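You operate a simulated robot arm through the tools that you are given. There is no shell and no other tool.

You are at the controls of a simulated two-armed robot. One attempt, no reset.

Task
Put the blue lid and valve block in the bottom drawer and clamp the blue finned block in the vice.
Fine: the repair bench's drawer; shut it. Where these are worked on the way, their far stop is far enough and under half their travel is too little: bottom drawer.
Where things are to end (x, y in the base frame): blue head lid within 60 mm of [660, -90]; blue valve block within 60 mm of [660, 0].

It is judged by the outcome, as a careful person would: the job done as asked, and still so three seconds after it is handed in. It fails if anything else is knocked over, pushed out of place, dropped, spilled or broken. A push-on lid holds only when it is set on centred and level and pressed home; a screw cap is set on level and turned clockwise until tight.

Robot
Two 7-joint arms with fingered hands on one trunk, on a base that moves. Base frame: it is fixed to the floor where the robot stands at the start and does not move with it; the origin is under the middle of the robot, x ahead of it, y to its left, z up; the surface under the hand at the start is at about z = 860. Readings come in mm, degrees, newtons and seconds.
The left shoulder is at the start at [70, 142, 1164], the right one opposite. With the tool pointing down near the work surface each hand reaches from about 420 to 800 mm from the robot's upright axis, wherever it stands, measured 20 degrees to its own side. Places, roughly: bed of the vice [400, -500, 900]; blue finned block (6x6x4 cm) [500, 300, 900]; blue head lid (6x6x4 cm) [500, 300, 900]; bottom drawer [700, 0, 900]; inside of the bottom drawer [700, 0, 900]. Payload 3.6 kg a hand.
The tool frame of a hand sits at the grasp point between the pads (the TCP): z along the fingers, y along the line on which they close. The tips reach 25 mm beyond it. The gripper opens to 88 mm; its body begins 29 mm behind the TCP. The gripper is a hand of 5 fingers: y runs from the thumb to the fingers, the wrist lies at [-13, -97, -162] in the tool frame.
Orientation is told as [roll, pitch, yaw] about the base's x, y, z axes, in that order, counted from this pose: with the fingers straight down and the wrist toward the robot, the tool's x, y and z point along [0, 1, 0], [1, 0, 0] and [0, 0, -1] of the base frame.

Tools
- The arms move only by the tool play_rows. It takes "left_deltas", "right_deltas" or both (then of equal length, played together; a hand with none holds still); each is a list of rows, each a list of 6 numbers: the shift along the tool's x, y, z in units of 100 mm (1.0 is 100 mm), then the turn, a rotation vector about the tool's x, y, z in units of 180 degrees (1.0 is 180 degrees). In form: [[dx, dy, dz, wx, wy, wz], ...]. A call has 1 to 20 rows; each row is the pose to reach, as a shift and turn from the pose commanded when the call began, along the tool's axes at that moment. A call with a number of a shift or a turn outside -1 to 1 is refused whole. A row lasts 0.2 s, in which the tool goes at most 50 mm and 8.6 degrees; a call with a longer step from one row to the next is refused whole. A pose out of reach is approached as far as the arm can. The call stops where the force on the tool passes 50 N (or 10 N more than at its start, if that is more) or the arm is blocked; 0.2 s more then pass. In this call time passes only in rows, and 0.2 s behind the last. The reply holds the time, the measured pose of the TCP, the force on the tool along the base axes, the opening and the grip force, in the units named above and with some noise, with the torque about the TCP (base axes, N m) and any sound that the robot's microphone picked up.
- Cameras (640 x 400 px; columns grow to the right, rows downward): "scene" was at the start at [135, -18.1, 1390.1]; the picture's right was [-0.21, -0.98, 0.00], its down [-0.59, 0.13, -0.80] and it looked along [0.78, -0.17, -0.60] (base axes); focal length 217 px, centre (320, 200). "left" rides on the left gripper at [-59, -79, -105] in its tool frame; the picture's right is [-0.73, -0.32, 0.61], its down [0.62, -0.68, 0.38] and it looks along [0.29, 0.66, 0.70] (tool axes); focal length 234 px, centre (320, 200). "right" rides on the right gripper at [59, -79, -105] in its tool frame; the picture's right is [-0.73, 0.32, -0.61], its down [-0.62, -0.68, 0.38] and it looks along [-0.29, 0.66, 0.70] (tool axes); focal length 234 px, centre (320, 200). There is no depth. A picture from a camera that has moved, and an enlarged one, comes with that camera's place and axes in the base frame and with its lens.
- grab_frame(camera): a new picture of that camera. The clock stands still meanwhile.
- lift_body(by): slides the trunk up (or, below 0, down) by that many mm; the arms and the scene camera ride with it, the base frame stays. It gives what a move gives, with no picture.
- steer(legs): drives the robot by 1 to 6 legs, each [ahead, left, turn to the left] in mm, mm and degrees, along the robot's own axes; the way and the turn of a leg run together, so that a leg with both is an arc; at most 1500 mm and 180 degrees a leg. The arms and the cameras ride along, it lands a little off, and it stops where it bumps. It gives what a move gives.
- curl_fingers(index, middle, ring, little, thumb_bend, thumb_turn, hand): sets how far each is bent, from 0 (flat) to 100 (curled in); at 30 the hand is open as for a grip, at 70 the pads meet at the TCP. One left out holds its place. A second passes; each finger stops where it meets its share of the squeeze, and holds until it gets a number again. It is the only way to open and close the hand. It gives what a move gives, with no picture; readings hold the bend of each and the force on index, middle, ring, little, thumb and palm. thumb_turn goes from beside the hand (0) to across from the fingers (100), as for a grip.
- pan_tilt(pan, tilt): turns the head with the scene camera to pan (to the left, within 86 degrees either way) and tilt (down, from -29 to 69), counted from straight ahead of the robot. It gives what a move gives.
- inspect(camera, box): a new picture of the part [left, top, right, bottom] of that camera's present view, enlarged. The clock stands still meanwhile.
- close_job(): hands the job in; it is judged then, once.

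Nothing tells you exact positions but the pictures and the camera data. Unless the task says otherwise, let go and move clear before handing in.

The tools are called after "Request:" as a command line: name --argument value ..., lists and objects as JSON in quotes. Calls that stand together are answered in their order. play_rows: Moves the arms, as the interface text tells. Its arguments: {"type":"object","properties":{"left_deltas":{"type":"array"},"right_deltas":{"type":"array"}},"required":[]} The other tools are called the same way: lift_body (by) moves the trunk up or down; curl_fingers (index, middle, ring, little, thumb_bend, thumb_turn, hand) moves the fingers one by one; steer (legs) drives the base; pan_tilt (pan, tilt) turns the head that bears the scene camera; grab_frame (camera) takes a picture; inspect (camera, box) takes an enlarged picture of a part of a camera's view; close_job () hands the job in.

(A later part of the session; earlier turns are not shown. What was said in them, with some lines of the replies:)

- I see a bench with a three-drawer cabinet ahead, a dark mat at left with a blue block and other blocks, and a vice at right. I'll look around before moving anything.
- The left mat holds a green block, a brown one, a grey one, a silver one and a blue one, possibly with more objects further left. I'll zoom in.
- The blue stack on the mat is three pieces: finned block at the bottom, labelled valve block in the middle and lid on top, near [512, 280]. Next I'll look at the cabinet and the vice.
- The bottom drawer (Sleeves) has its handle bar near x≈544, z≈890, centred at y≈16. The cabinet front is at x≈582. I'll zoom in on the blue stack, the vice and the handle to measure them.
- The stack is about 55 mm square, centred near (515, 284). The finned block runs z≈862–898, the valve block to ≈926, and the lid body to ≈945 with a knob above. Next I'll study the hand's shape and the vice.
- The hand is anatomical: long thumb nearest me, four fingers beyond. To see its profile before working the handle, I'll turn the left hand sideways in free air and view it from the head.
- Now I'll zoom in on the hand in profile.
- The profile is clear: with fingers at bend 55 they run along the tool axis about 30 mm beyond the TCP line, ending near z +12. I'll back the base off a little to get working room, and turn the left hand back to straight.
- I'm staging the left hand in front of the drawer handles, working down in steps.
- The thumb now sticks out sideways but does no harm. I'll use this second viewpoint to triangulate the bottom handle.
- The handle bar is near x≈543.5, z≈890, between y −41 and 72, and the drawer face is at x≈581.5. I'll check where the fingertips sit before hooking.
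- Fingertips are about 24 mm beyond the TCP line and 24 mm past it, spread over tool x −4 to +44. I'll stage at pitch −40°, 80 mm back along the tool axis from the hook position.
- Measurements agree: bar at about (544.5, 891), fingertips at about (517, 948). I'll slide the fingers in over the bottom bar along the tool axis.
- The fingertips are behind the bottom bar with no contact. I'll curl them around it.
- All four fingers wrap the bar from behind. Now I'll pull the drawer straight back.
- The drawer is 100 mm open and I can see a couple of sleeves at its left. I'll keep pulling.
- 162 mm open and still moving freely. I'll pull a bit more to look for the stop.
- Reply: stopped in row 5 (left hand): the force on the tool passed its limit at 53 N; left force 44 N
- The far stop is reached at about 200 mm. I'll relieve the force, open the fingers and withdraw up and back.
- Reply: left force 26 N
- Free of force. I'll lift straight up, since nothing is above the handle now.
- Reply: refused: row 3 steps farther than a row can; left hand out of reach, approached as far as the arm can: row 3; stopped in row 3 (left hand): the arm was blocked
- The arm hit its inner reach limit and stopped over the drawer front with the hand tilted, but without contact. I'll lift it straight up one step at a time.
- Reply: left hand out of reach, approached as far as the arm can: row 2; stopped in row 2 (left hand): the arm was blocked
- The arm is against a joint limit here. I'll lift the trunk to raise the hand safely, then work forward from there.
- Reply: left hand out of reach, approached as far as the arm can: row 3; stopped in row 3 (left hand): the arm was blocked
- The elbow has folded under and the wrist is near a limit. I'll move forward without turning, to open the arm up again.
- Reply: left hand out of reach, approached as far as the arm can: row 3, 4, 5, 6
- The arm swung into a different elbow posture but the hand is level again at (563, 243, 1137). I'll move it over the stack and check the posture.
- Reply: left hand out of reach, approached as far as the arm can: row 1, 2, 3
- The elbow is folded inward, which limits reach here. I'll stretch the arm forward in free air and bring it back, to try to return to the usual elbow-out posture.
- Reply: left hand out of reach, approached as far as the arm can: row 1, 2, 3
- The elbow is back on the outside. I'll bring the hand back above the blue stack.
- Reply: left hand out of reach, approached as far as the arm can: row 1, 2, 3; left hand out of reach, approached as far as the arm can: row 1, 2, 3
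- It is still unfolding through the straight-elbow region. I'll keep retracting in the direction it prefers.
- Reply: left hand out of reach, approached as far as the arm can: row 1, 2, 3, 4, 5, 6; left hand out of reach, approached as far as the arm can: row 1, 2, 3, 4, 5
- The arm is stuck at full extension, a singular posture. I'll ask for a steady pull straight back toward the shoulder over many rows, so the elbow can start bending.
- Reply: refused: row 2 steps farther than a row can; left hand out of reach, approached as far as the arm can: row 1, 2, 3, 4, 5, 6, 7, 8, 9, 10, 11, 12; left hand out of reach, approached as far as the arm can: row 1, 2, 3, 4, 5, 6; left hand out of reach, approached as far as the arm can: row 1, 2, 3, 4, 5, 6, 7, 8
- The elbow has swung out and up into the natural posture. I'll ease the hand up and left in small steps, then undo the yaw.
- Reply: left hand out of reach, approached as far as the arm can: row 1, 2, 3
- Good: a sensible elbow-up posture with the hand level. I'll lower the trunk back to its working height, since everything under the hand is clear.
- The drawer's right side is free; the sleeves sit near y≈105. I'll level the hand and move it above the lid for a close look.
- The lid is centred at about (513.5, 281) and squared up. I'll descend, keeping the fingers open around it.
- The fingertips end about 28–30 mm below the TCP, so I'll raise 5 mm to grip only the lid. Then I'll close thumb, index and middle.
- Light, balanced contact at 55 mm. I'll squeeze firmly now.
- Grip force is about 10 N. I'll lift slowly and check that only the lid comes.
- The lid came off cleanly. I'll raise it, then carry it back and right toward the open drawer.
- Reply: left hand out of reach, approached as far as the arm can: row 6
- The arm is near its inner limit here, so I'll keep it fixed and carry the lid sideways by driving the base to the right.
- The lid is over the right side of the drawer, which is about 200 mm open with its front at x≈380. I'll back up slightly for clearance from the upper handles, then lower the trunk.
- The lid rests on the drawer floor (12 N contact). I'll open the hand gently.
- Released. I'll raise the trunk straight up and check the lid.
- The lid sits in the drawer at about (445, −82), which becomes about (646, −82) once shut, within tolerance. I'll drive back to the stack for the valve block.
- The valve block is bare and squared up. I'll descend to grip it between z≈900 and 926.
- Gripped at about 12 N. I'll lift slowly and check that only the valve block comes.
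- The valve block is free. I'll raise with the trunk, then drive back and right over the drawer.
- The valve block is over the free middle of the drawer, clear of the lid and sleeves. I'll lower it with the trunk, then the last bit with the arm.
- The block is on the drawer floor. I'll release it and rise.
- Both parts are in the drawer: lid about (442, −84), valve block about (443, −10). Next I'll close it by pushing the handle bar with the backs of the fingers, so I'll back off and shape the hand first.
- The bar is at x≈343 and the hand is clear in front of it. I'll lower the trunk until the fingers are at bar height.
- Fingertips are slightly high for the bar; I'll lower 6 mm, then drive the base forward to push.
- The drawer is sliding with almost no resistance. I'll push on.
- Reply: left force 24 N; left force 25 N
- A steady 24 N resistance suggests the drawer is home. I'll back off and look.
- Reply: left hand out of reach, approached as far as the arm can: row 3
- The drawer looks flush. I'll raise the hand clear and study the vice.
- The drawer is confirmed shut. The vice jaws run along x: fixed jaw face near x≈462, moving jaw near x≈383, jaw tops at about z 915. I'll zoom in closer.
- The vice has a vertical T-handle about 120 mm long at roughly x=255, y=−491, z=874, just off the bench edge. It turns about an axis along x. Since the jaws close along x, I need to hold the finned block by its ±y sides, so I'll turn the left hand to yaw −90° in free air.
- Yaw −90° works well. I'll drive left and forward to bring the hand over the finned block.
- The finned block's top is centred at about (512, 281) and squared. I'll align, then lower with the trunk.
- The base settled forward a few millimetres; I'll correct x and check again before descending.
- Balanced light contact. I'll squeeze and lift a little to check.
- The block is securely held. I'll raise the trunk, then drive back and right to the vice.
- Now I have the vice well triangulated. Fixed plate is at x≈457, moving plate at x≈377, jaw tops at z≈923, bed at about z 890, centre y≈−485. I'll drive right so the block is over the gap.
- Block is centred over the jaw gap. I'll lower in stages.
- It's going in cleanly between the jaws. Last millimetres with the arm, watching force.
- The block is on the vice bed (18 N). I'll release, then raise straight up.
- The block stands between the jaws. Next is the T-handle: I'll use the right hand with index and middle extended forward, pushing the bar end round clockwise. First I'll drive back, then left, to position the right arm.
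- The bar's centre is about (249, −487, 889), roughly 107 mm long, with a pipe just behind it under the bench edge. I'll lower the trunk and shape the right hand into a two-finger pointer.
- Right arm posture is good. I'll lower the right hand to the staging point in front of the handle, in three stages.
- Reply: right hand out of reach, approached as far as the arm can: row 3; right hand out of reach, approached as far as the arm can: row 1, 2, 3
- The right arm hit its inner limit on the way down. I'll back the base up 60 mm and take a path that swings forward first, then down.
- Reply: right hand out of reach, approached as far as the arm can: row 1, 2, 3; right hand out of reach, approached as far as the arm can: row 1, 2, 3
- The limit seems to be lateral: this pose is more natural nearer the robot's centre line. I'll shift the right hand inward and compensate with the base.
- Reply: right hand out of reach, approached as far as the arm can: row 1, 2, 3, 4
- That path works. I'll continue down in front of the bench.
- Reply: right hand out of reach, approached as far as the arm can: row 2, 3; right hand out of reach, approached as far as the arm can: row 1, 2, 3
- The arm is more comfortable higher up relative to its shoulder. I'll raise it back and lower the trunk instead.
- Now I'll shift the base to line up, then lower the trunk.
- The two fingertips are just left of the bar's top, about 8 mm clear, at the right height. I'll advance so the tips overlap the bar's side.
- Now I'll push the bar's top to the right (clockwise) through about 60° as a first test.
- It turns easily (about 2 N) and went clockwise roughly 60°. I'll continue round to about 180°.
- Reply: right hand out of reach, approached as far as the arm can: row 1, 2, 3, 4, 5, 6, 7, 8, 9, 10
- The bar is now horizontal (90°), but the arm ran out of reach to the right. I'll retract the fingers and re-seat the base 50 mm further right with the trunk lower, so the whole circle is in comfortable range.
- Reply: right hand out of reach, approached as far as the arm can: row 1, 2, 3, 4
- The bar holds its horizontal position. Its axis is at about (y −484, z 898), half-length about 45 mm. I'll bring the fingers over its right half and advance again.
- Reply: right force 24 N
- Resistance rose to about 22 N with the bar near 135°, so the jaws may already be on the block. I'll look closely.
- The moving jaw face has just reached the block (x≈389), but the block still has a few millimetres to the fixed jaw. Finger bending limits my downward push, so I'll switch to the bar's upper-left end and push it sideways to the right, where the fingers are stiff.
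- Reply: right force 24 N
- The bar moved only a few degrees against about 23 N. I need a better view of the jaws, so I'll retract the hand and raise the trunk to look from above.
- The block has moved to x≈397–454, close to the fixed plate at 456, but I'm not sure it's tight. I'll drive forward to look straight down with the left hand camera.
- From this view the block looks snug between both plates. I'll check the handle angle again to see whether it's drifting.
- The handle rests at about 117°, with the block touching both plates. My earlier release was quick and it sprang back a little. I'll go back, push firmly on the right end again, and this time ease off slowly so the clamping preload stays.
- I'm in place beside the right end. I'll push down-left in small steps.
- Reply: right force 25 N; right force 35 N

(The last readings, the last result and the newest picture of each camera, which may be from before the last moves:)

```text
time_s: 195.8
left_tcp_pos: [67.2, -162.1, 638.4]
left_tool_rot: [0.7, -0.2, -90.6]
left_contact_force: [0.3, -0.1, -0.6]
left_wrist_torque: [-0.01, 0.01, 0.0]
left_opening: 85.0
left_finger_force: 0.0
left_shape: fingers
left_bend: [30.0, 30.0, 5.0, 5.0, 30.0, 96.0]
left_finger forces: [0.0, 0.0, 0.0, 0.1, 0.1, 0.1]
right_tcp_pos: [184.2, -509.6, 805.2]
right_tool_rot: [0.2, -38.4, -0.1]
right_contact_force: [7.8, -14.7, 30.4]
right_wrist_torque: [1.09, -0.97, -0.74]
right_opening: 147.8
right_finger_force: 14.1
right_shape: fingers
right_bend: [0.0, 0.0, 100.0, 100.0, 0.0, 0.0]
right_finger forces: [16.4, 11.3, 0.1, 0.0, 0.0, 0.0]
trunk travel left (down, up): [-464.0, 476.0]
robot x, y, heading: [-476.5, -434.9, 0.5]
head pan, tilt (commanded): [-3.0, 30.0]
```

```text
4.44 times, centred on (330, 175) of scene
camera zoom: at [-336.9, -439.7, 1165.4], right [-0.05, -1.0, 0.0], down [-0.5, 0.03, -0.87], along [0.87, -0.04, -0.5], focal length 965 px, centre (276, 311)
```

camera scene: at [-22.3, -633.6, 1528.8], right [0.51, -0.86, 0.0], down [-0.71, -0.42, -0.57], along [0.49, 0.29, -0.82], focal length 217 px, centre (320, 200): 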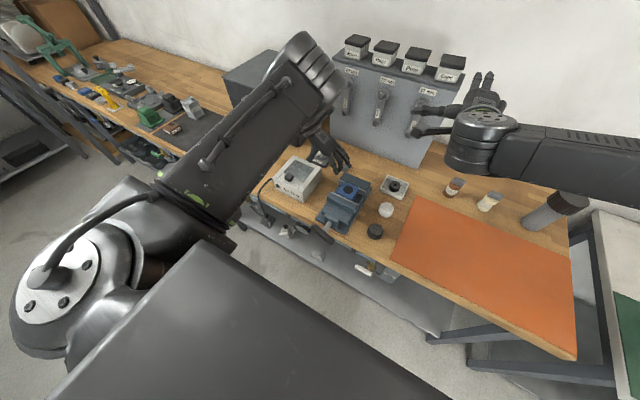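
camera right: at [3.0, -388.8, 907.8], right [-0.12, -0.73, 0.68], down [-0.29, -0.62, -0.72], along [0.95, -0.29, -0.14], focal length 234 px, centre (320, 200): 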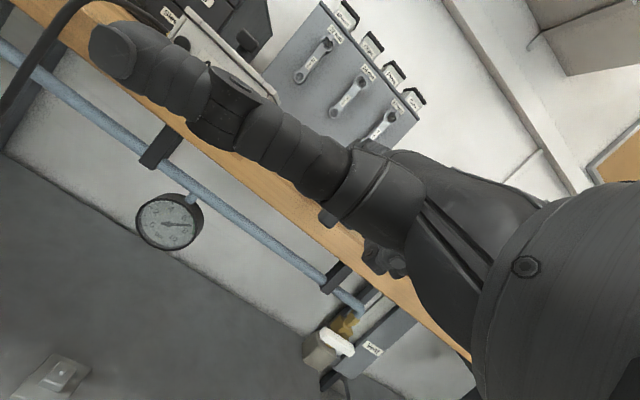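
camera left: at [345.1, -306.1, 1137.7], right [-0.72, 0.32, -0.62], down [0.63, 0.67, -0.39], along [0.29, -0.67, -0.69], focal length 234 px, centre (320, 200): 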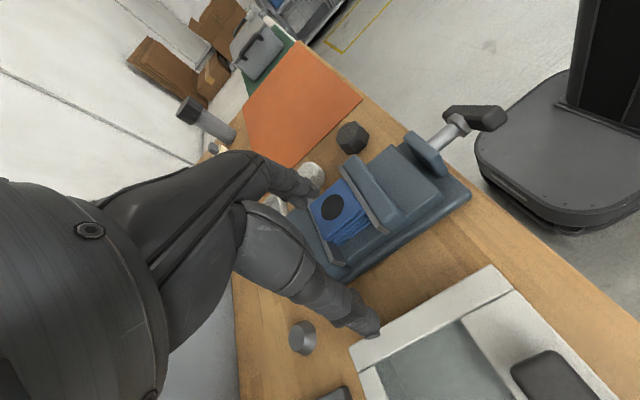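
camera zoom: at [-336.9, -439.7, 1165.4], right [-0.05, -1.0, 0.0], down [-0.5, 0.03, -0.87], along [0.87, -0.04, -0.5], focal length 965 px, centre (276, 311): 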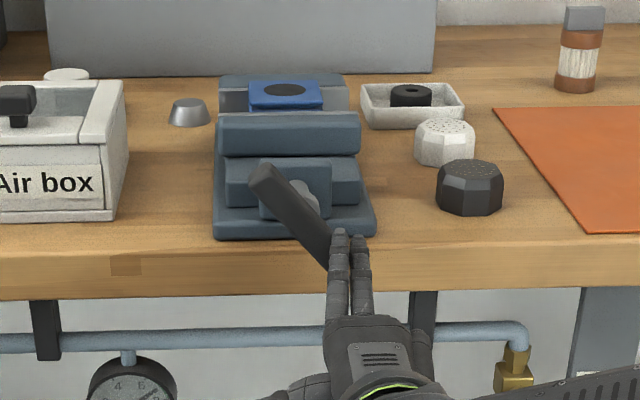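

34 N for only a couple of degrees more: the vice is solidly clamped. I'll ease off very slowly.

Request:
play_rows --right_deltas '[[-0.005, 0.011, -0.014, 0, 0, 0], [-0.01, 0.022, -0.028, 0, 0, 0], [-0.015, 0.033, -0.042, 0, 0, 0], [-0.02, 0.045, -0.056, 0, 0, 0], [-0.025, 0.056, -0.07, 0, 0, 0], [-0.03, 0.067, -0.085, 0, 0, 0], [-0.035, 0.078, -0.099, 0, 0, 0], [-0.04, 0.09, -0.113, 0, 0, 0], [-0.045, 0.101, -0.127, 0, 0, 0], [-0.05, 0.112, -0.141, 0, 0, 0], [-0.055, 0.123, -0.155, 0, 0, 0], [-0.06, 0.134, -0.169, 0, 0, 0], [-0.065, 0.146, -0.183, 0, 0, 0], [-0.07, 0.157, -0.197, 0, 0, 0], [-0.075, 0.168, -0.211, 0, 0, 0], [-0.08, 0.179, -0.226, 0, 0, 0], [-0.085, 0.19, -0.24, 0, 0, 0], [-0.09, 0.202, -0.254, 0, 0, 0], [-0.095, 0.213, -0.268, 0, 0, 0], [-0.1, 0.224, -0.282, 0, 0, 0]]'

Request:
inspect --camera "scene" --box '[285, 130, 375, 220]'

```text
time_s: 199.9
left_tcp_pos: [67.5, -162.1, 638.0]
left_tool_rot: [0.6, -0.2, -90.6]
left_contact_force: [0.1, 0.2, 0.8]
left_wrist_torque: [0.03, -0.01, -0.03]
left_opening: 84.5
left_finger_force: 0.1
left_shape: fingers
left_bend: [30.0, 30.0, 5.0, 5.0, 30.0, 96.0]
left_finger forces: [0.0, 0.0, 0.0, 0.0, 0.0, 0.0]
right_tcp_pos: [187.3, -516.4, 837.1]
right_tool_rot: [0.0, -38.4, 0.1]
right_contact_force: [-4.5, -6.5, 4.7]
right_wrist_torque: [0.33, -0.54, -0.27]
right_opening: 143.9
right_finger_force: 3.7
right_shape: fingers
right_bend: [0.0, 0.0, 100.0, 100.0, 0.0, 0.0]
right_finger forces: [6.5, 0.6, 0.1, 0.0, 0.0, 0.0]
trunk travel left (down, up): [-464.0, 476.0]
robot x, y, heading: [-473.2, -437.4, 0.5]
head pan, tilt (commanded): [-3.0, 30.0]
```

```text
4.44 times, centred on (330, 175) of scene
camera zoom: at [-334.7, -438.4, 1165.0], right [-0.05, -1.0, 0.0], down [-0.5, 0.02, -0.87], along [0.87, -0.04, -0.5], focal length 965 px, centre (276, 311)
```

zoom: 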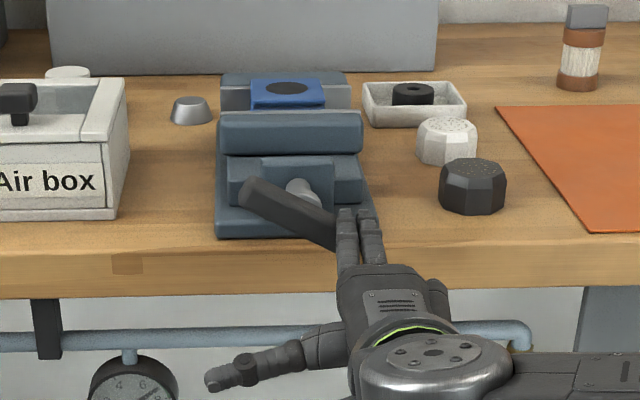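

The handle follows back elastically to about 121°, still pressing. I'll keep easing off slowly until the finger is free.

Request:
play_rows --right_deltas '[[-0.002, 0.006, -0.008, 0, 0, 0], [-0.004, 0.012, -0.016, 0, 0, 0], [-0.006, 0.019, -0.023, 0, 0, 0], [-0.008, 0.025, -0.031, 0, 0, 0], [-0.01, 0.031, -0.039, 0, 0, 0], [-0.012, 0.037, -0.047, 0, 0, 0], [-0.014, 0.044, -0.055, 0, 0, 0], [-0.016, 0.05, -0.063, 0, 0, 0], [-0.018, 0.056, -0.07, 0, 0, 0], [-0.02, 0.062, -0.078, 0, 0, 0], [-0.022, 0.069, -0.086, 0, 0, 0], [-0.024, 0.075, -0.094, 0, 0, 0], [-0.03, 0.087, -0.11, 0, 0, 0], [-0.04, 0.1, -0.125, 0, 0, 0]]'

Request:
inspect --camera "scene" --box '[285, 130, 375, 220]'

```text
time_s: 202.9
left_tcp_pos: [69.4, -161.3, 637.0]
left_tool_rot: [0.5, -0.2, -90.6]
left_contact_force: [0.2, -0.6, -0.3]
left_wrist_torque: [0.0, 0.01, -0.03]
left_opening: 84.8
left_finger_force: 0.0
left_shape: fingers
left_bend: [30.0, 30.0, 5.0, 5.0, 30.0, 96.0]
left_finger forces: [0.0, 0.1, 0.0, 0.0, 0.1, 0.1]
right_tcp_pos: [188.0, -520.2, 853.1]
right_tool_rot: [-0.2, -38.2, 0.1]
right_contact_force: [-0.2, -0.4, 0.3]
right_wrist_torque: [-0.04, -0.01, 0.01]
right_opening: 139.2
right_finger_force: 0.1
right_shape: fingers
right_bend: [0.0, 0.0, 100.0, 100.0, 0.0, 0.0]
right_finger forces: [0.1, 0.0, 0.0, 0.0, 0.0, 0.1]
trunk travel left (down, up): [-464.0, 476.0]
robot x, y, heading: [-473.4, -432.5, 0.3]
head pan, tilt (commanded): [-3.0, 30.0]
```

```text
4.44 times, centred on (330, 175) of scene
camera zoom: at [-333.0, -437.4, 1164.8], right [-0.05, -1.0, 0.0], down [-0.5, 0.02, -0.87], along [0.86, -0.04, -0.5], focal length 965 px, centre (276, 311)
```

zoom: 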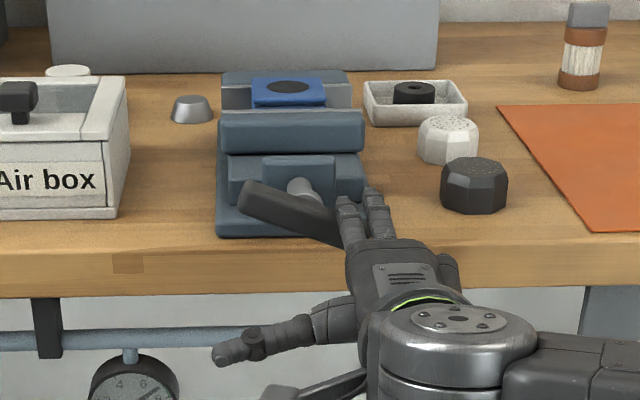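

No force on the fingers and the bar stays at about 118°. I'll retract the right hand and raise up for a final check.

Request:
play_rows --right_deltas '[[-0.03, -0.15, -0.13, 0, 0, 0], [-0.03, -0.31, -0.26, 0, 0, 0], [-0.03, -0.47, -0.38, 0, 0, 0]]'

Request:
lift_body --by 380

Request:
steer --legs '[[0, -200, 0]]'

Request:
pan_tilt --pan 10 --tilt 40

Request:
grab_frame --camera "scene"

Request:
inspect --camera "scene" --box '[295, 178, 345, 238]'

```text
time_s: 203.8
left_tcp_pos: [67.5, -161.1, 637.2]
left_tool_rot: [0.5, -0.2, -90.6]
left_contact_force: [0.6, 0.1, -0.1]
left_wrist_torque: [0.01, 0.03, -0.01]
left_opening: 84.6
left_finger_force: 0.1
left_shape: fingers
left_bend: [30.0, 30.0, 5.0, 5.0, 30.0, 96.0]
left_finger forces: [0.1, 0.0, 0.1, 0.1, 0.0, 0.0]
right_tcp_pos: [128.9, -524.8, 853.3]
right_tool_rot: [-0.2, -38.2, 0.2]
right_contact_force: [0.0, 0.3, 0.4]
right_wrist_torque: [0.02, -0.04, 0.01]
right_opening: 139.4
right_finger_force: 0.1
right_shape: fingers
right_bend: [0.0, 0.0, 100.0, 100.0, 0.0, 0.0]
right_finger forces: [0.0, 0.0, 0.0, 0.0, 0.0, 0.0]
trunk travel left (down, up): [-464.0, 476.0]
robot x, y, heading: [-473.6, -432.4, 0.3]
head pan, tilt (commanded): [-3.0, 30.0]
```

```text
time_s: 207.4
left_tcp_pos: [68.1, -160.7, 1017.9]
left_tool_rot: [0.5, -0.4, -90.6]
left_contact_force: [0.1, 0.4, -0.4]
left_wrist_torque: [-0.01, 0.0, 0.02]
left_opening: 84.9
left_finger_force: 0.1
left_shape: fingers
left_bend: [30.0, 30.0, 5.0, 5.0, 30.0, 96.0]
left_finger forces: [0.0, 0.0, 0.1, 0.0, 0.0, 0.0]
right_tcp_pos: [130.1, -523.8, 1232.0]
right_tool_rot: [-0.1, -38.2, 0.1]
right_contact_force: [-0.2, -0.6, -0.6]
right_wrist_torque: [0.0, -0.03, 0.01]
right_opening: 139.1
right_finger_force: 0.1
right_shape: fingers
right_bend: [0.0, 0.0, 100.0, 100.0, 0.0, 0.0]
right_finger forces: [0.0, 0.0, 0.0, 0.0, 0.1, 0.1]
trunk travel left (down, up): [-844.0, 96.0]
robot x, y, heading: [-476.9, -431.5, 0.0]
head pan, tilt (commanded): [-3.0, 30.0]
```

```text
time_s: 209.0
left_tcp_pos: [69.4, -357.4, 1016.5]
left_tool_rot: [0.5, -0.3, -90.5]
left_contact_force: [-1.4, 0.8, -0.5]
left_wrist_torque: [0.02, -0.02, -0.01]
left_opening: 84.7
left_finger_force: 0.0
left_shape: fingers
left_bend: [30.0, 30.0, 5.0, 5.0, 30.0, 96.0]
left_finger forces: [0.0, 0.0, 0.0, 0.1, 0.1, 0.1]
right_tcp_pos: [130.5, -720.6, 1232.0]
right_tool_rot: [-0.3, -38.1, 0.3]
right_contact_force: [0.0, 0.1, -0.3]
right_wrist_torque: [-0.02, 0.02, 0.01]
right_opening: 139.1
right_finger_force: 0.1
right_shape: fingers
right_bend: [0.0, 0.0, 100.0, 100.0, 0.0, 0.0]
right_finger forces: [0.0, 0.1, 0.1, 0.0, 0.0, 0.0]
trunk travel left (down, up): [-844.0, 96.0]
robot x, y, heading: [-474.8, -630.2, 0.4]
head pan, tilt (commanded): [-3.0, 30.0]
```

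```text
time_s: 209.8
left_tcp_pos: [69.5, -360.3, 1016.8]
left_tool_rot: [0.4, -0.3, -90.5]
left_contact_force: [0.4, -0.6, -0.8]
left_wrist_torque: [0.03, -0.01, 0.02]
left_opening: 84.8
left_finger_force: 0.1
left_shape: fingers
left_bend: [30.0, 30.0, 5.0, 5.0, 30.0, 96.0]
left_finger forces: [0.1, 0.1, 0.0, 0.0, 0.1, 0.1]
right_tcp_pos: [131.3, -723.4, 1232.1]
right_tool_rot: [-0.1, -38.2, 0.2]
right_contact_force: [-0.1, -0.3, 0.0]
right_wrist_torque: [-0.02, 0.04, -0.01]
right_opening: 138.8
right_finger_force: 0.1
right_shape: fingers
right_bend: [0.0, 0.0, 100.0, 100.0, 0.0, 0.0]
right_finger forces: [0.0, 0.1, 0.0, 0.0, 0.1, 0.0]
trunk travel left (down, up): [-844.0, 96.0]
robot x, y, heading: [-472.6, -634.1, 0.5]
head pan, tilt (commanded): [10.0, 40.0]
```

```text
taken
camera scene: at [-338.5, -618.4, 1529.5], right [0.18, -0.98, 0.0], down [-0.63, -0.11, -0.77], along [0.75, 0.14, -0.64], focal length 217 px, centre (320, 200)
```

scene: 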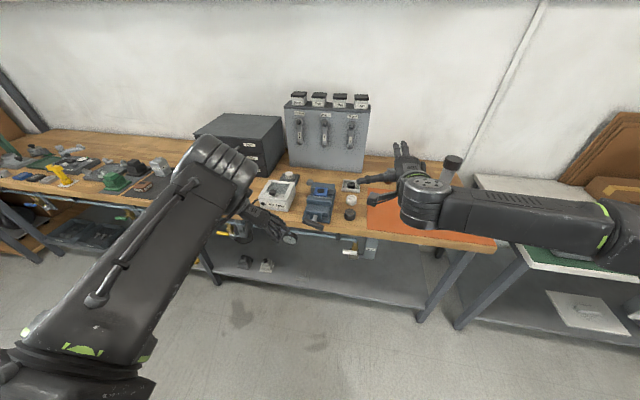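

```text
6.67 times, centred on (320, 208) of scene
camera zoom: at [-338.5, -618.4, 1529.5], right [0.18, -0.98, 0.0], down [-0.63, -0.11, -0.77], along [0.75, 0.14, -0.64], focal length 1447 px, centre (320, 147)
```

zoom: 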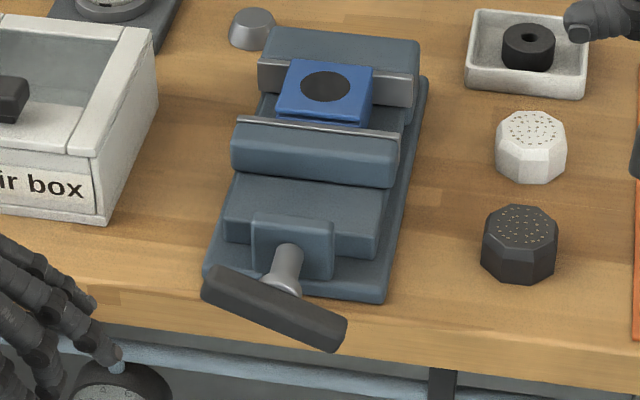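

The bar now reads about 110°, so it may be creeping back. I'll wait a little and measure again.

Request:
curl_fingers --hand "right" --index 0

Request:
curl_fingers --hand "right" --index 0

Request:
curl_fingers --hand "right" --index 0

Request:
inspect --camera "scene" --box '[295, 178, 345, 238]'

Request:
inspect --camera "scene" --box '[308, 182, 338, 205]'

```text
time_s: 210.8
left_tcp_pos: [69.6, -359.8, 1016.6]
left_tool_rot: [0.4, -0.4, -90.5]
left_contact_force: [0.7, -0.3, 0.0]
left_wrist_torque: [0.03, -0.02, 0.01]
left_opening: 84.7
left_finger_force: 0.0
left_shape: fingers
left_bend: [30.0, 30.0, 5.0, 5.0, 30.0, 96.0]
left_finger forces: [0.0, 0.0, 0.0, 0.0, 0.0, 0.1]
right_tcp_pos: [130.7, -722.5, 1232.0]
right_tool_rot: [-0.1, -38.2, 0.2]
right_contact_force: [-0.1, -0.6, 0.4]
right_wrist_torque: [0.0, 0.0, 0.0]
right_opening: 139.2
right_finger_force: 0.0
right_shape: fingers
right_bend: [0.0, 0.0, 100.0, 100.0, 0.0, 0.0]
right_finger forces: [0.1, 0.1, 0.0, 0.0, 0.1, 0.0]
trunk travel left (down, up): [-844.0, 96.0]
robot x, y, heading: [-471.4, -635.7, 0.3]
head pan, tilt (commanded): [10.0, 40.0]
```

```text
time_s: 211.8
left_tcp_pos: [69.3, -358.6, 1016.4]
left_tool_rot: [0.5, -0.3, -90.5]
left_contact_force: [-0.3, -0.2, 0.1]
left_wrist_torque: [0.0, 0.0, -0.02]
left_opening: 85.0
left_finger_force: 0.1
left_shape: fingers
left_bend: [30.0, 30.0, 5.0, 5.0, 30.0, 96.0]
left_finger forces: [0.1, 0.0, 0.1, 0.0, 0.0, 0.0]
right_tcp_pos: [130.4, -723.1, 1231.4]
right_tool_rot: [-0.1, -38.3, 0.1]
right_contact_force: [-0.3, 0.1, -0.4]
right_wrist_torque: [-0.01, 0.02, 0.02]
right_opening: 139.4
right_finger_force: 0.1
right_shape: fingers
right_bend: [0.0, 0.0, 100.0, 100.0, 0.0, 0.0]
right_finger forces: [0.0, 0.0, 0.0, 0.0, 0.0, 0.0]
trunk travel left (down, up): [-844.0, 96.0]
robot x, y, heading: [-471.5, -633.1, 0.7]
head pan, tilt (commanded): [10.0, 40.0]
```

```text
time_s: 212.8
left_tcp_pos: [68.8, -359.2, 1017.2]
left_tool_rot: [0.5, -0.3, -90.5]
left_contact_force: [0.0, 0.3, 0.7]
left_wrist_torque: [-0.04, -0.02, 0.03]
left_opening: 84.7
left_finger_force: 0.1
left_shape: fingers
left_bend: [30.0, 30.0, 5.0, 5.0, 30.0, 96.0]
left_finger forces: [0.0, 0.0, 0.1, 0.0, 0.0, 0.0]
right_tcp_pos: [131.1, -723.1, 1231.0]
right_tool_rot: [0.0, -38.2, 0.1]
right_contact_force: [0.2, -0.7, -0.5]
right_wrist_torque: [-0.02, -0.02, -0.01]
right_opening: 139.2
right_finger_force: 0.0
right_shape: fingers
right_bend: [0.0, 0.0, 100.0, 100.0, 0.0, 0.0]
right_finger forces: [0.0, 0.0, 0.0, 0.0, 0.1, 0.1]
trunk travel left (down, up): [-844.0, 96.0]
robot x, y, heading: [-471.5, -631.6, 0.4]
head pan, tilt (commanded): [10.0, 40.0]
```

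```text
6.67 times, centred on (320, 208) of scene
camera zoom: at [-338.5, -617.3, 1529.4], right [0.18, -0.98, 0.0], down [-0.63, -0.12, -0.77], along [0.75, 0.14, -0.64], focal length 1447 px, centre (320, 147)
```

zoom: 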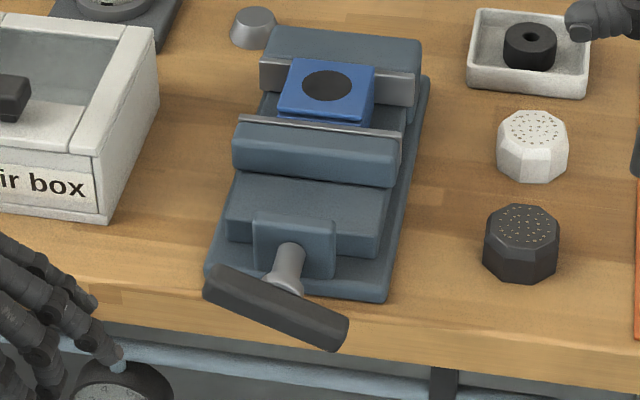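

```text
16.00 times, centred on (323, 194) of scene
camera zoom: at [-338.5, -617.3, 1529.4], right [0.18, -0.98, 0.0], down [-0.63, -0.12, -0.77], along [0.75, 0.14, -0.64], focal length 3473 px, centre (272, 304)
```

zoom: 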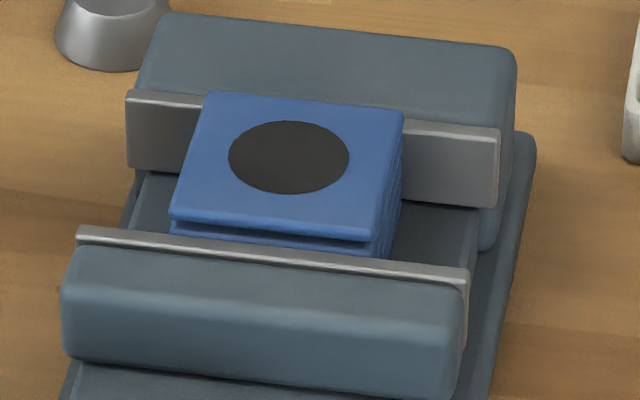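

The handle is steady, but the images leave a possible 2–4 mm of slack at the fixed jaw. I want a close, straight-down look with the left camera to settle it.

Request:
steer --legs '[[0, -132, 0], [352, 0, 0]]'

Request:
grab_frame --camera "left"

Request:
inspect --camera "left" --box '[330, 210, 480, 360]'

```text
time_s: 215.9
left_tcp_pos: [420.9, -497.8, 1018.1]
left_tool_rot: [0.6, -0.3, -91.1]
left_contact_force: [0.0, -0.8, -0.9]
left_wrist_torque: [0.01, -0.01, 0.05]
left_opening: 84.8
left_finger_force: 0.0
left_shape: fingers
left_bend: [30.0, 30.0, 5.0, 5.0, 30.0, 96.0]
left_finger forces: [0.0, 0.1, 0.0, 0.1, 0.0, 0.1]
right_tcp_pos: [479.8, -861.3, 1233.2]
right_tool_rot: [-0.1, -38.3, -0.3]
right_contact_force: [0.1, -0.5, -0.1]
right_wrist_torque: [-0.04, 0.01, -0.01]
right_opening: 139.3
right_finger_force: 0.0
right_shape: fingers
right_bend: [0.0, 0.0, 100.0, 100.0, 0.0, 0.0]
right_finger forces: [0.0, 0.0, 0.0, 0.0, 0.1, 0.0]
trunk travel left (down, up): [-844.0, 96.0]
robot x, y, heading: [-119.0, -766.4, -0.1]
head pan, tilt (commanded): [10.0, 40.0]
```

```text
taken
camera left: at [362.8, -416.5, 1120.5], right [-0.71, 0.33, -0.62], down [0.64, 0.67, -0.38], along [0.28, -0.67, -0.69], focal length 234 px, centre (320, 200)
```

left: 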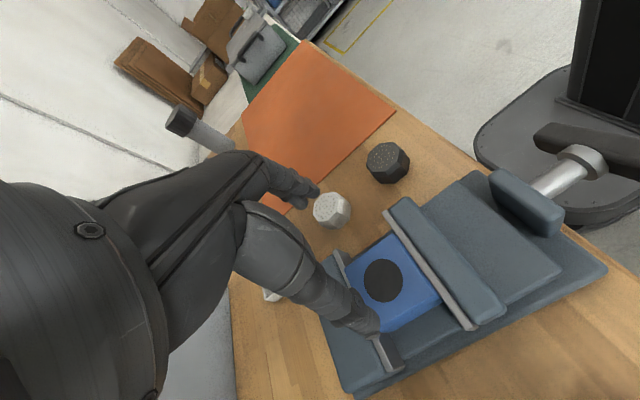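

```text
2.67 times, centred on (405, 285) of left
camera zoom: at [362.8, -416.5, 1120.5], right [-0.71, 0.33, -0.62], down [0.64, 0.67, -0.38], along [0.28, -0.67, -0.69], focal length 624 px, centre (93, -27)
```

zoom: 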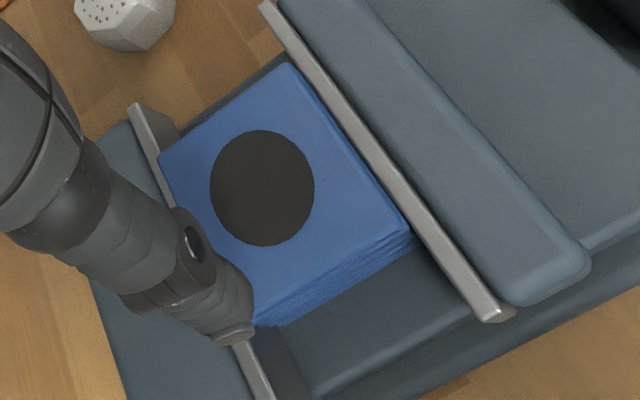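

This view suggests the block is against the fixed plate with at most about a millimetre of play at the moving jaw. To be sure it is really held, I'll grip the block lightly with the left hand and try a tiny sideways nudge while reading the force.

Request:
play_rows --left_deltas '[[-0.015, -0.07, 0, 0, 0, 0], [-0.03, -0.14, 0, 0, 0, -0.006]]'

Request:
lift_body --by -62

Request:
grab_frame --camera "left"

Request:
inspect --camera "left" --box '[260, 150, 580, 350]'

```text
time_s: 216.5
left_tcp_pos: [420.2, -483.2, 1018.2]
left_tool_rot: [0.4, -0.3, -89.9]
left_contact_force: [0.3, -0.7, -0.7]
left_wrist_torque: [-0.01, 0.01, -0.02]
left_opening: 84.6
left_finger_force: 0.1
left_shape: fingers
left_bend: [30.0, 30.0, 5.0, 5.0, 30.0, 96.0]
left_finger forces: [0.1, 0.1, 0.1, 0.1, 0.1, 0.1]
right_tcp_pos: [480.1, -859.6, 1232.1]
right_tool_rot: [-0.1, -38.3, -0.3]
right_contact_force: [0.5, -0.6, 0.7]
right_wrist_torque: [-0.02, 0.02, -0.02]
right_opening: 139.2
right_finger_force: 0.0
right_shape: fingers
right_bend: [0.0, 0.0, 100.0, 100.0, 0.0, 0.0]
right_finger forces: [0.1, 0.1, 0.1, 0.1, 0.1, 0.0]
trunk travel left (down, up): [-844.0, 96.0]
robot x, y, heading: [-117.1, -765.6, 0.1]
head pan, tilt (commanded): [10.0, 40.0]
```

```text
time_s: 217.6
left_tcp_pos: [420.8, -482.1, 955.4]
left_tool_rot: [0.5, -0.4, -89.9]
left_contact_force: [0.3, 0.4, 0.0]
left_wrist_torque: [-0.01, 0.0, 0.03]
left_opening: 84.7
left_finger_force: 0.1
left_shape: fingers
left_bend: [30.0, 30.0, 5.0, 5.0, 30.0, 96.0]
left_finger forces: [0.0, 0.0, 0.0, 0.0, 0.1, 0.0]
right_tcp_pos: [481.5, -860.5, 1169.8]
right_tool_rot: [-0.1, -38.2, -0.3]
right_contact_force: [-0.3, -0.2, 0.3]
right_wrist_torque: [-0.04, 0.0, 0.04]
right_opening: 139.1
right_finger_force: 0.0
right_shape: fingers
right_bend: [0.0, 0.0, 100.0, 100.0, 0.0, 0.0]
right_finger forces: [0.0, 0.1, 0.0, 0.0, 0.0, 0.0]
trunk travel left (down, up): [-782.0, 158.0]
robot x, y, heading: [-122.2, -764.2, -0.1]
head pan, tilt (commanded): [10.0, 40.0]
```

```text
taken
camera left: at [360.0, -403.2, 1058.9], right [-0.72, 0.32, -0.62], down [0.63, 0.68, -0.38], along [0.3, -0.66, -0.69], focal length 234 px, centre (320, 200)
```

left: 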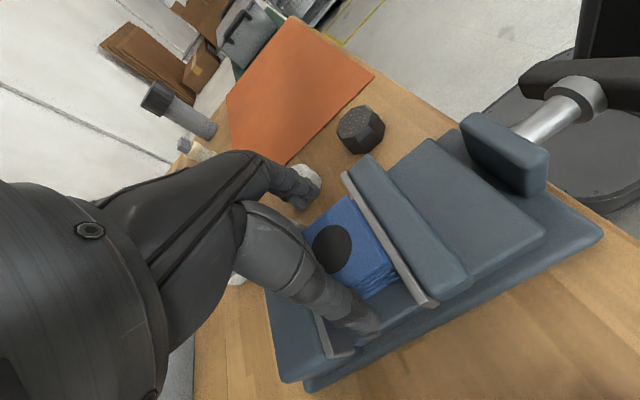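

```text
2.00 times, centred on (420, 250) of left
camera zoom: at [360.0, -403.2, 1058.9], right [-0.72, 0.32, -0.62], down [0.63, 0.68, -0.38], along [0.3, -0.66, -0.69], focal length 468 px, centre (120, 100)
```

zoom: 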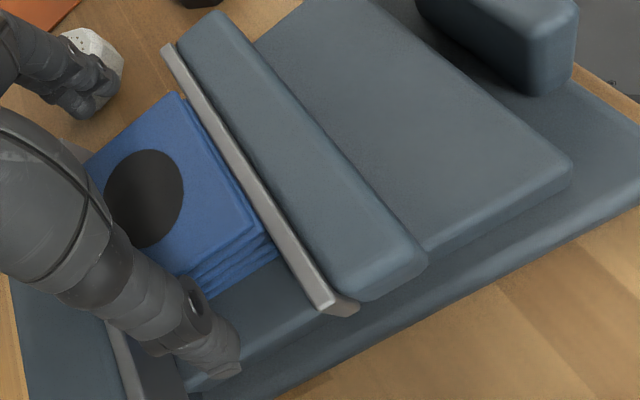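

Request:
play_rows --left_deltas '[[0, 0, 0.07, 0, 0, 0], [0, 0, 0.14, 0, 0, 0]]'

Request:
curl_fingers --hand "left" --index 44 --middle 44 --thumb_bend 43

Request:
curl_fingers --hand "left" --index 50 --middle 50 --thumb_bend 49

Request:
inspect --camera "left" --box '[260, 150, 580, 350]'

```text
time_s: 218.2
left_tcp_pos: [421.2, -483.5, 943.4]
left_tool_rot: [0.5, -0.3, -89.9]
left_contact_force: [0.4, -0.4, -0.2]
left_wrist_torque: [-0.01, -0.01, 0.06]
left_opening: 84.6
left_finger_force: 0.0
left_shape: fingers
left_bend: [30.0, 30.0, 5.0, 5.0, 30.0, 96.0]
left_finger forces: [0.0, 0.0, 0.0, 0.1, 0.0, 0.0]
right_tcp_pos: [480.5, -860.5, 1170.9]
right_tool_rot: [-0.1, -38.2, -0.3]
right_contact_force: [-1.1, 0.1, 0.1]
right_wrist_torque: [-0.01, -0.01, -0.01]
right_opening: 139.3
right_finger_force: 0.1
right_shape: fingers
right_bend: [0.0, 0.0, 100.0, 100.0, 0.0, 0.0]
right_finger forces: [0.0, 0.0, 0.0, 0.0, 0.0, 0.0]
trunk travel left (down, up): [-782.0, 158.0]
robot x, y, heading: [-120.4, -764.7, 0.1]
head pan, tilt (commanded): [10.0, 40.0]
```

```text
time_s: 219.2
left_tcp_pos: [421.2, -483.6, 943.5]
left_tool_rot: [0.5, -0.2, -89.9]
left_contact_force: [0.2, -0.7, 0.0]
left_wrist_torque: [0.0, 0.0, -0.01]
left_opening: 57.5
left_finger_force: 0.5
left_shape: fingers
left_bend: [43.0, 44.0, 5.0, 5.0, 43.0, 97.0]
left_finger forces: [0.7, 0.0, 0.0, 0.0, 0.0, 0.0]
right_tcp_pos: [480.7, -860.5, 1169.9]
right_tool_rot: [-0.1, -38.2, -0.2]
right_contact_force: [-0.5, -0.3, 0.2]
right_wrist_torque: [-0.02, -0.01, 0.0]
right_opening: 139.1
right_finger_force: 0.1
right_shape: fingers
right_bend: [0.0, 0.0, 100.0, 100.0, 0.0, 0.0]
right_finger forces: [0.0, 0.0, 0.1, 0.0, 0.0, 0.1]
trunk travel left (down, up): [-782.0, 158.0]
robot x, y, heading: [-121.9, -765.3, -0.4]
head pan, tilt (commanded): [10.0, 40.0]
```

```text
time_s: 220.2
left_tcp_pos: [422.0, -484.2, 942.9]
left_tool_rot: [0.5, -0.3, -90.1]
left_contact_force: [-0.2, -2.9, 0.4]
left_wrist_torque: [-0.1, 0.05, -0.02]
left_opening: 53.7
left_finger_force: 5.4
left_shape: fingers
left_bend: [45.0, 47.0, 5.0, 5.0, 45.0, 97.0]
left_finger forces: [3.8, 2.5, 0.0, 0.1, 3.7, 0.0]
right_tcp_pos: [480.1, -862.1, 1170.9]
right_tool_rot: [-0.1, -38.2, -0.3]
right_contact_force: [-0.1, -0.6, 0.1]
right_wrist_torque: [0.05, -0.03, 0.01]
right_opening: 139.2
right_finger_force: 0.0
right_shape: fingers
right_bend: [0.0, 0.0, 100.0, 100.0, 0.0, 0.0]
right_finger forces: [0.0, 0.1, 0.0, 0.1, 0.0, 0.0]
trunk travel left (down, up): [-782.0, 158.0]
robot x, y, heading: [-118.4, -763.3, -0.2]
head pan, tilt (commanded): [10.0, 40.0]
```

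```text
2.00 times, centred on (420, 250) of left
camera zoom: at [361.4, -404.1, 1046.2], right [-0.72, 0.32, -0.61], down [0.63, 0.68, -0.38], along [0.3, -0.66, -0.69], focal length 468 px, centre (120, 100)
```

zoom: 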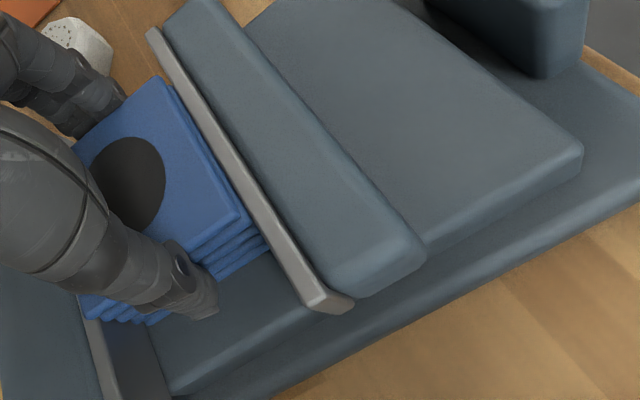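

Request:
play_rows --left_deltas '[[0, -0.01, 0, 0, 0, 0], [0, -0.02, 0, 0, 0, 0], [0, -0.03, 0, 0, 0, 0]]'

Request:
inspect --camera "left" --box '[260, 150, 580, 350]'

Request:
play_rows --left_deltas '[[0, 0.02, 0, 0, 0, 0], [0, 0.04, 0, 0, 0, 0], [0, 0.06, 0, 0, 0, 0]]'

Request:
inspect --camera "left" --box '[260, 150, 580, 350]'

```text
time_s: 221.0
left_tcp_pos: [421.2, -481.0, 942.0]
left_tool_rot: [0.5, -0.2, -90.0]
left_contact_force: [-0.2, -9.6, 2.6]
left_wrist_torque: [-0.16, 0.01, 0.02]
left_opening: 53.8
left_finger_force: 6.4
left_shape: fingers
left_bend: [43.0, 45.0, 5.0, 5.0, 46.0, 98.0]
left_finger forces: [6.3, 4.1, 0.1, 0.1, 1.9, 0.0]
right_tcp_pos: [479.7, -862.7, 1170.0]
right_tool_rot: [0.0, -38.3, -0.5]
right_contact_force: [-0.3, -1.5, -0.1]
right_wrist_torque: [0.01, -0.01, 0.02]
right_opening: 139.2
right_finger_force: 0.1
right_shape: fingers
right_bend: [0.0, 0.0, 100.0, 100.0, 0.0, 0.0]
right_finger forces: [0.0, 0.2, 0.0, 0.0, 0.1, 0.0]
trunk travel left (down, up): [-782.0, 158.0]
robot x, y, heading: [-122.5, -764.5, -0.0]
head pan, tilt (commanded): [10.0, 40.0]
```

```text
2.00 times, centred on (420, 250) of left
camera zoom: at [361.4, -401.8, 1046.0], right [-0.72, 0.32, -0.61], down [0.63, 0.68, -0.38], along [0.3, -0.66, -0.69], focal length 468 px, centre (120, 100)
```

zoom: 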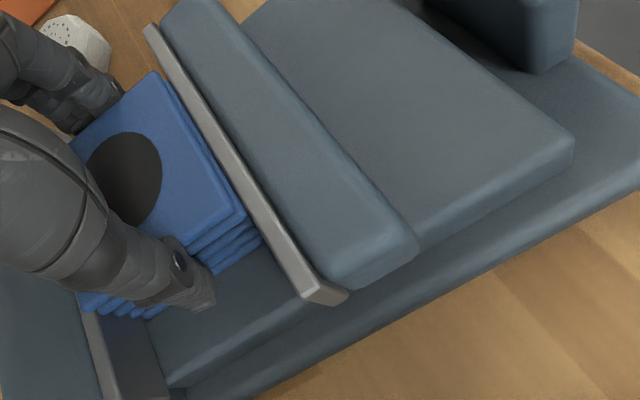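

```text
time_s: 221.8
left_tcp_pos: [421.2, -485.6, 942.1]
left_tool_rot: [0.5, -0.2, -89.8]
left_contact_force: [1.5, 0.1, 2.3]
left_wrist_torque: [-0.05, -0.05, 0.05]
left_opening: 54.0
left_finger_force: 4.5
left_shape: fingers
left_bend: [46.0, 47.0, 5.0, 5.0, 44.0, 98.0]
left_finger forces: [2.8, 2.0, 0.0, 0.0, 5.2, 0.0]
right_tcp_pos: [481.2, -860.6, 1169.5]
right_tool_rot: [-0.1, -38.2, -0.2]
right_contact_force: [-0.7, -0.5, 0.0]
right_wrist_torque: [0.03, -0.01, 0.0]
right_opening: 139.3
right_finger_force: 0.1
right_shape: fingers
right_bend: [0.0, 0.0, 100.0, 100.0, 0.0, 0.0]
right_finger forces: [0.1, 0.0, 0.1, 0.0, 0.1, 0.0]
trunk travel left (down, up): [-782.0, 158.0]
robot x, y, heading: [-121.2, -766.0, -0.1]
head pan, tilt (commanded): [10.0, 40.0]
```

```text
2.00 times, centred on (420, 250) of left
camera zoom: at [360.9, -405.4, 1045.7], right [-0.72, 0.32, -0.61], down [0.63, 0.68, -0.38], along [0.3, -0.66, -0.69], focal length 468 px, centre (120, 100)
```

zoom: 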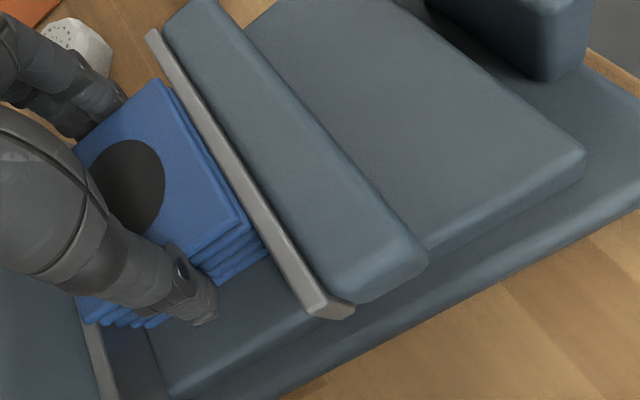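

The block took nearly 10 N sideways without following the hand, far more than its own weight could hold, so it is clamped. I'll let go and move up clear.

Request:
curl_fingers --hand "left" --index 30 --middle 30 --thumb_bend 30

Request:
lift_body --by 100

Request:
grab_frame --camera "left"

Request:
inspect --camera "left" --box '[330, 210, 480, 360]'

```text
time_s: 222.8
left_tcp_pos: [419.8, -485.9, 942.9]
left_tool_rot: [0.4, -0.3, -89.8]
left_contact_force: [1.2, -0.3, 0.3]
left_wrist_torque: [0.01, 0.01, 0.0]
left_opening: 84.5
left_finger_force: 0.2
left_shape: fingers
left_bend: [30.0, 30.0, 5.0, 5.0, 30.0, 96.0]
left_finger forces: [0.0, 0.0, 0.0, 0.1, 0.0, 0.0]
right_tcp_pos: [480.7, -859.9, 1168.8]
right_tool_rot: [-0.1, -38.1, -0.2]
right_contact_force: [-0.2, -0.5, 0.2]
right_wrist_torque: [-0.03, 0.05, -0.01]
right_opening: 138.9
right_finger_force: 0.0
right_shape: fingers
right_bend: [0.0, 0.0, 100.0, 100.0, 0.0, 0.0]
right_finger forces: [0.1, 0.0, 0.1, 0.0, 0.0, 0.0]
trunk travel left (down, up): [-782.0, 158.0]
robot x, y, heading: [-119.1, -767.9, -0.2]
head pan, tilt (commanded): [10.0, 40.0]
```

```text
time_s: 224.1
left_tcp_pos: [421.5, -486.2, 1041.6]
left_tool_rot: [0.5, -0.2, -89.9]
left_contact_force: [-0.2, -0.2, 0.5]
left_wrist_torque: [-0.05, -0.01, 0.01]
left_opening: 84.5
left_finger_force: 0.0
left_shape: fingers
left_bend: [30.0, 30.0, 5.0, 5.0, 30.0, 96.0]
left_finger forces: [0.1, 0.0, 0.0, 0.0, 0.0, 0.0]
right_tcp_pos: [481.3, -861.1, 1269.3]
right_tool_rot: [-0.1, -38.2, -0.4]
right_contact_force: [0.2, 0.3, -0.5]
right_wrist_torque: [0.0, 0.0, 0.02]
right_opening: 139.0
right_finger_force: 0.0
right_shape: fingers
right_bend: [0.0, 0.0, 100.0, 100.0, 0.0, 0.0]
right_finger forces: [0.0, 0.0, 0.0, 0.0, 0.0, 0.1]
trunk travel left (down, up): [-882.0, 58.0]
robot x, y, heading: [-120.9, -765.9, -0.1]
head pan, tilt (commanded): [10.0, 40.0]
```

```text
taken
camera left: at [361.2, -406.1, 1145.6], right [-0.72, 0.32, -0.61], down [0.63, 0.68, -0.38], along [0.3, -0.66, -0.69], focal length 234 px, centre (320, 200)
```

left: 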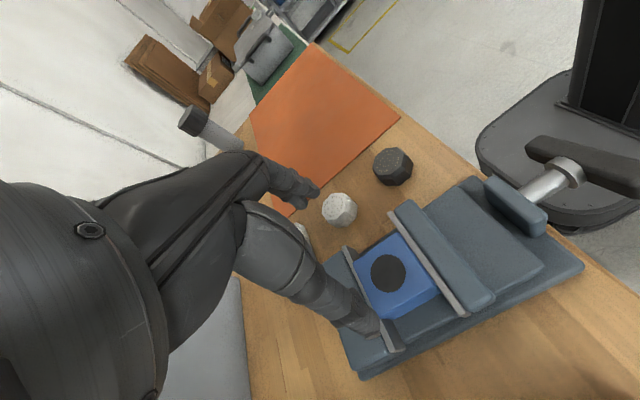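

```text
2.67 times, centred on (405, 285) of left
camera zoom: at [361.2, -406.1, 1145.6], right [-0.72, 0.32, -0.61], down [0.63, 0.68, -0.38], along [0.3, -0.66, -0.69], focal length 624 px, centre (93, -27)
```

zoom: 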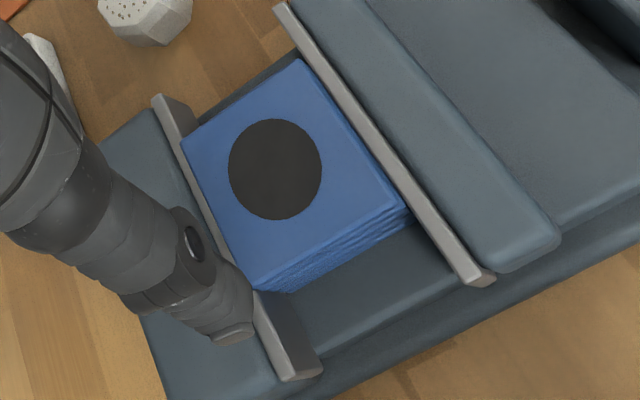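

The block sits snugly against both plates. I'll drive back to clear the bench and do a last overall check, including the drawer.

Request:
steer --legs '[[-250, 0, 0], [0, 300, 0]]'

Request:
pan_tilt --pan 8 --tilt 38

Request:
grab_frame --camera "scene"

Request:
inspect --camera "scene" --box '[180, 100, 300, 220]'

Request:
inspect --camera "scene" --box '[300, 140, 440, 240]'

```text
time_s: 227.5
left_tcp_pos: [187.8, -189.2, 1042.7]
left_tool_rot: [0.4, -0.1, -90.5]
left_contact_force: [-0.3, 0.5, -0.2]
left_wrist_torque: [-0.01, 0.0, -0.03]
left_opening: 84.7
left_finger_force: 0.0
left_shape: fingers
left_bend: [30.0, 30.0, 5.0, 5.0, 30.0, 96.0]
left_finger forces: [0.1, 0.0, 0.0, 0.0, 0.0, 0.0]
right_tcp_pos: [244.2, -565.8, 1269.0]
right_tool_rot: [0.0, -38.2, -1.0]
right_contact_force: [-0.5, 0.2, 0.4]
right_wrist_torque: [0.0, 0.01, -0.01]
right_opening: 139.1
right_finger_force: 0.1
right_shape: fingers
right_bend: [0.0, 0.0, 100.0, 100.0, 0.0, 0.0]
right_finger forces: [0.0, 0.0, 0.0, 0.1, 0.1, 0.0]
trunk travel left (down, up): [-882.0, 58.0]
robot x, y, heading: [-352.7, -462.9, -0.4]
head pan, tilt (commanded): [10.0, 40.0]
```

```text
time_s: 228.1
left_tcp_pos: [187.5, -188.6, 1043.5]
left_tool_rot: [0.5, -0.3, -90.5]
left_contact_force: [-0.6, 1.1, -1.3]
left_wrist_torque: [0.02, 0.01, 0.02]
left_opening: 84.7
left_finger_force: 0.1
left_shape: fingers
left_bend: [30.0, 30.0, 5.0, 5.0, 30.0, 96.0]
left_finger forces: [0.0, 0.1, 0.0, 0.0, 0.0, 0.0]
right_tcp_pos: [243.5, -565.1, 1269.6]
right_tool_rot: [-0.1, -38.3, -0.8]
right_contact_force: [-0.7, 0.3, -0.6]
right_wrist_torque: [0.02, 0.0, 0.01]
right_opening: 139.2
right_finger_force: 0.1
right_shape: fingers
right_bend: [0.0, 0.0, 100.0, 100.0, 0.0, 0.0]
right_finger forces: [0.0, 0.0, 0.1, 0.0, 0.0, 0.0]
trunk travel left (down, up): [-882.0, 58.0]
robot x, y, heading: [-354.3, -463.9, -0.7]
head pan, tilt (commanded): [8.0, 38.0]
```

```text
taken
camera scene: at [-221.6, -454.0, 1570.4], right [0.13, -0.99, 0.0], down [-0.61, -0.08, -0.79], along [0.78, 0.1, -0.62], focal length 217 px, centre (320, 200)
```

scene: 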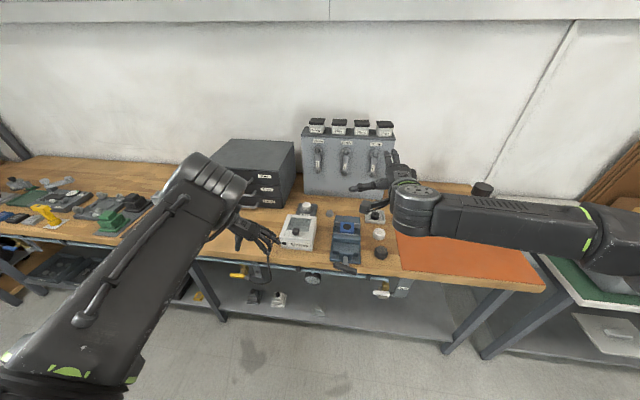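

```text
3.33 times, centred on (240, 160) of scene
camera zoom: at [-221.6, -454.0, 1570.4], right [0.13, -0.99, 0.0], down [-0.61, -0.08, -0.79], along [0.78, 0.1, -0.62], focal length 724 px, centre (587, 333)
```

zoom: 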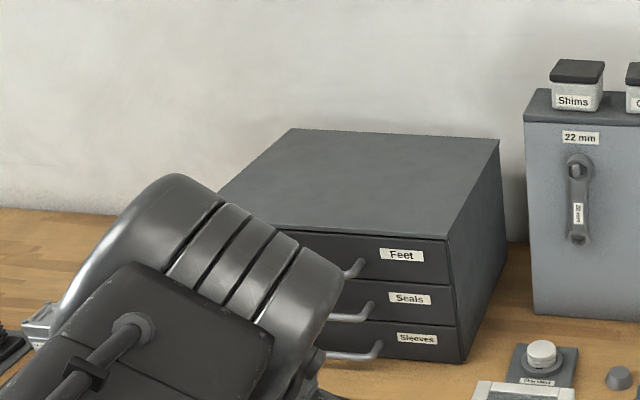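

```text
4.00 times, centred on (370, 190) of scene
camera zoom: at [-221.6, -454.0, 1570.4], right [0.13, -0.99, 0.0], down [-0.61, -0.08, -0.79], along [0.78, 0.1, -0.62], focal length 868 px, centre (120, 240)
```

zoom: 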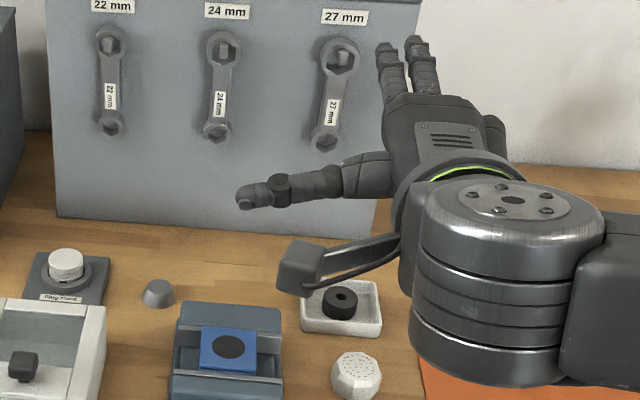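

The drawer is shut flush with the lid and valve block inside. The finned block is clamped in the vice, nothing else is disturbed, and both hands are clear. I'm handing the job in.

Request:
close_job

```text
The job is handed in.
```

I've handed the job in: the blue lid and valve block are in the shut bottom drawer, and the blue finned block is clamped in the vice. The hand-in reply gave no verdict, so what follows is from my own checks.

- **Drawer:** I pulled it to its far stop, about 200 mm, before loading it, and shut it again. It looks flush in the last picture.
- **Blue head lid:** I put it down inside at about (442, −84) with the drawer open. That should be about (643, −84) now it is shut, roughly 18 mm from the target.
- **Blue valve block:** I put it down at about (443, −10), which should now be about (644, −10), roughly 19 mm from the target. I did not reopen the drawer to look at either part after shutting it.
- **Blue finned block:** It stands on the vice bed and looks snug against both jaws. With the vice tightened, it took nearly 10 N sideways without slipping.

**Vice handle:** it turns back slightly when let go, so the clamping force is less than the roughly 34 N I pushed on it with. It stayed still for the few seconds I watched it.

Nothing else on the bench looks moved in the last picture, and both hands are clear.
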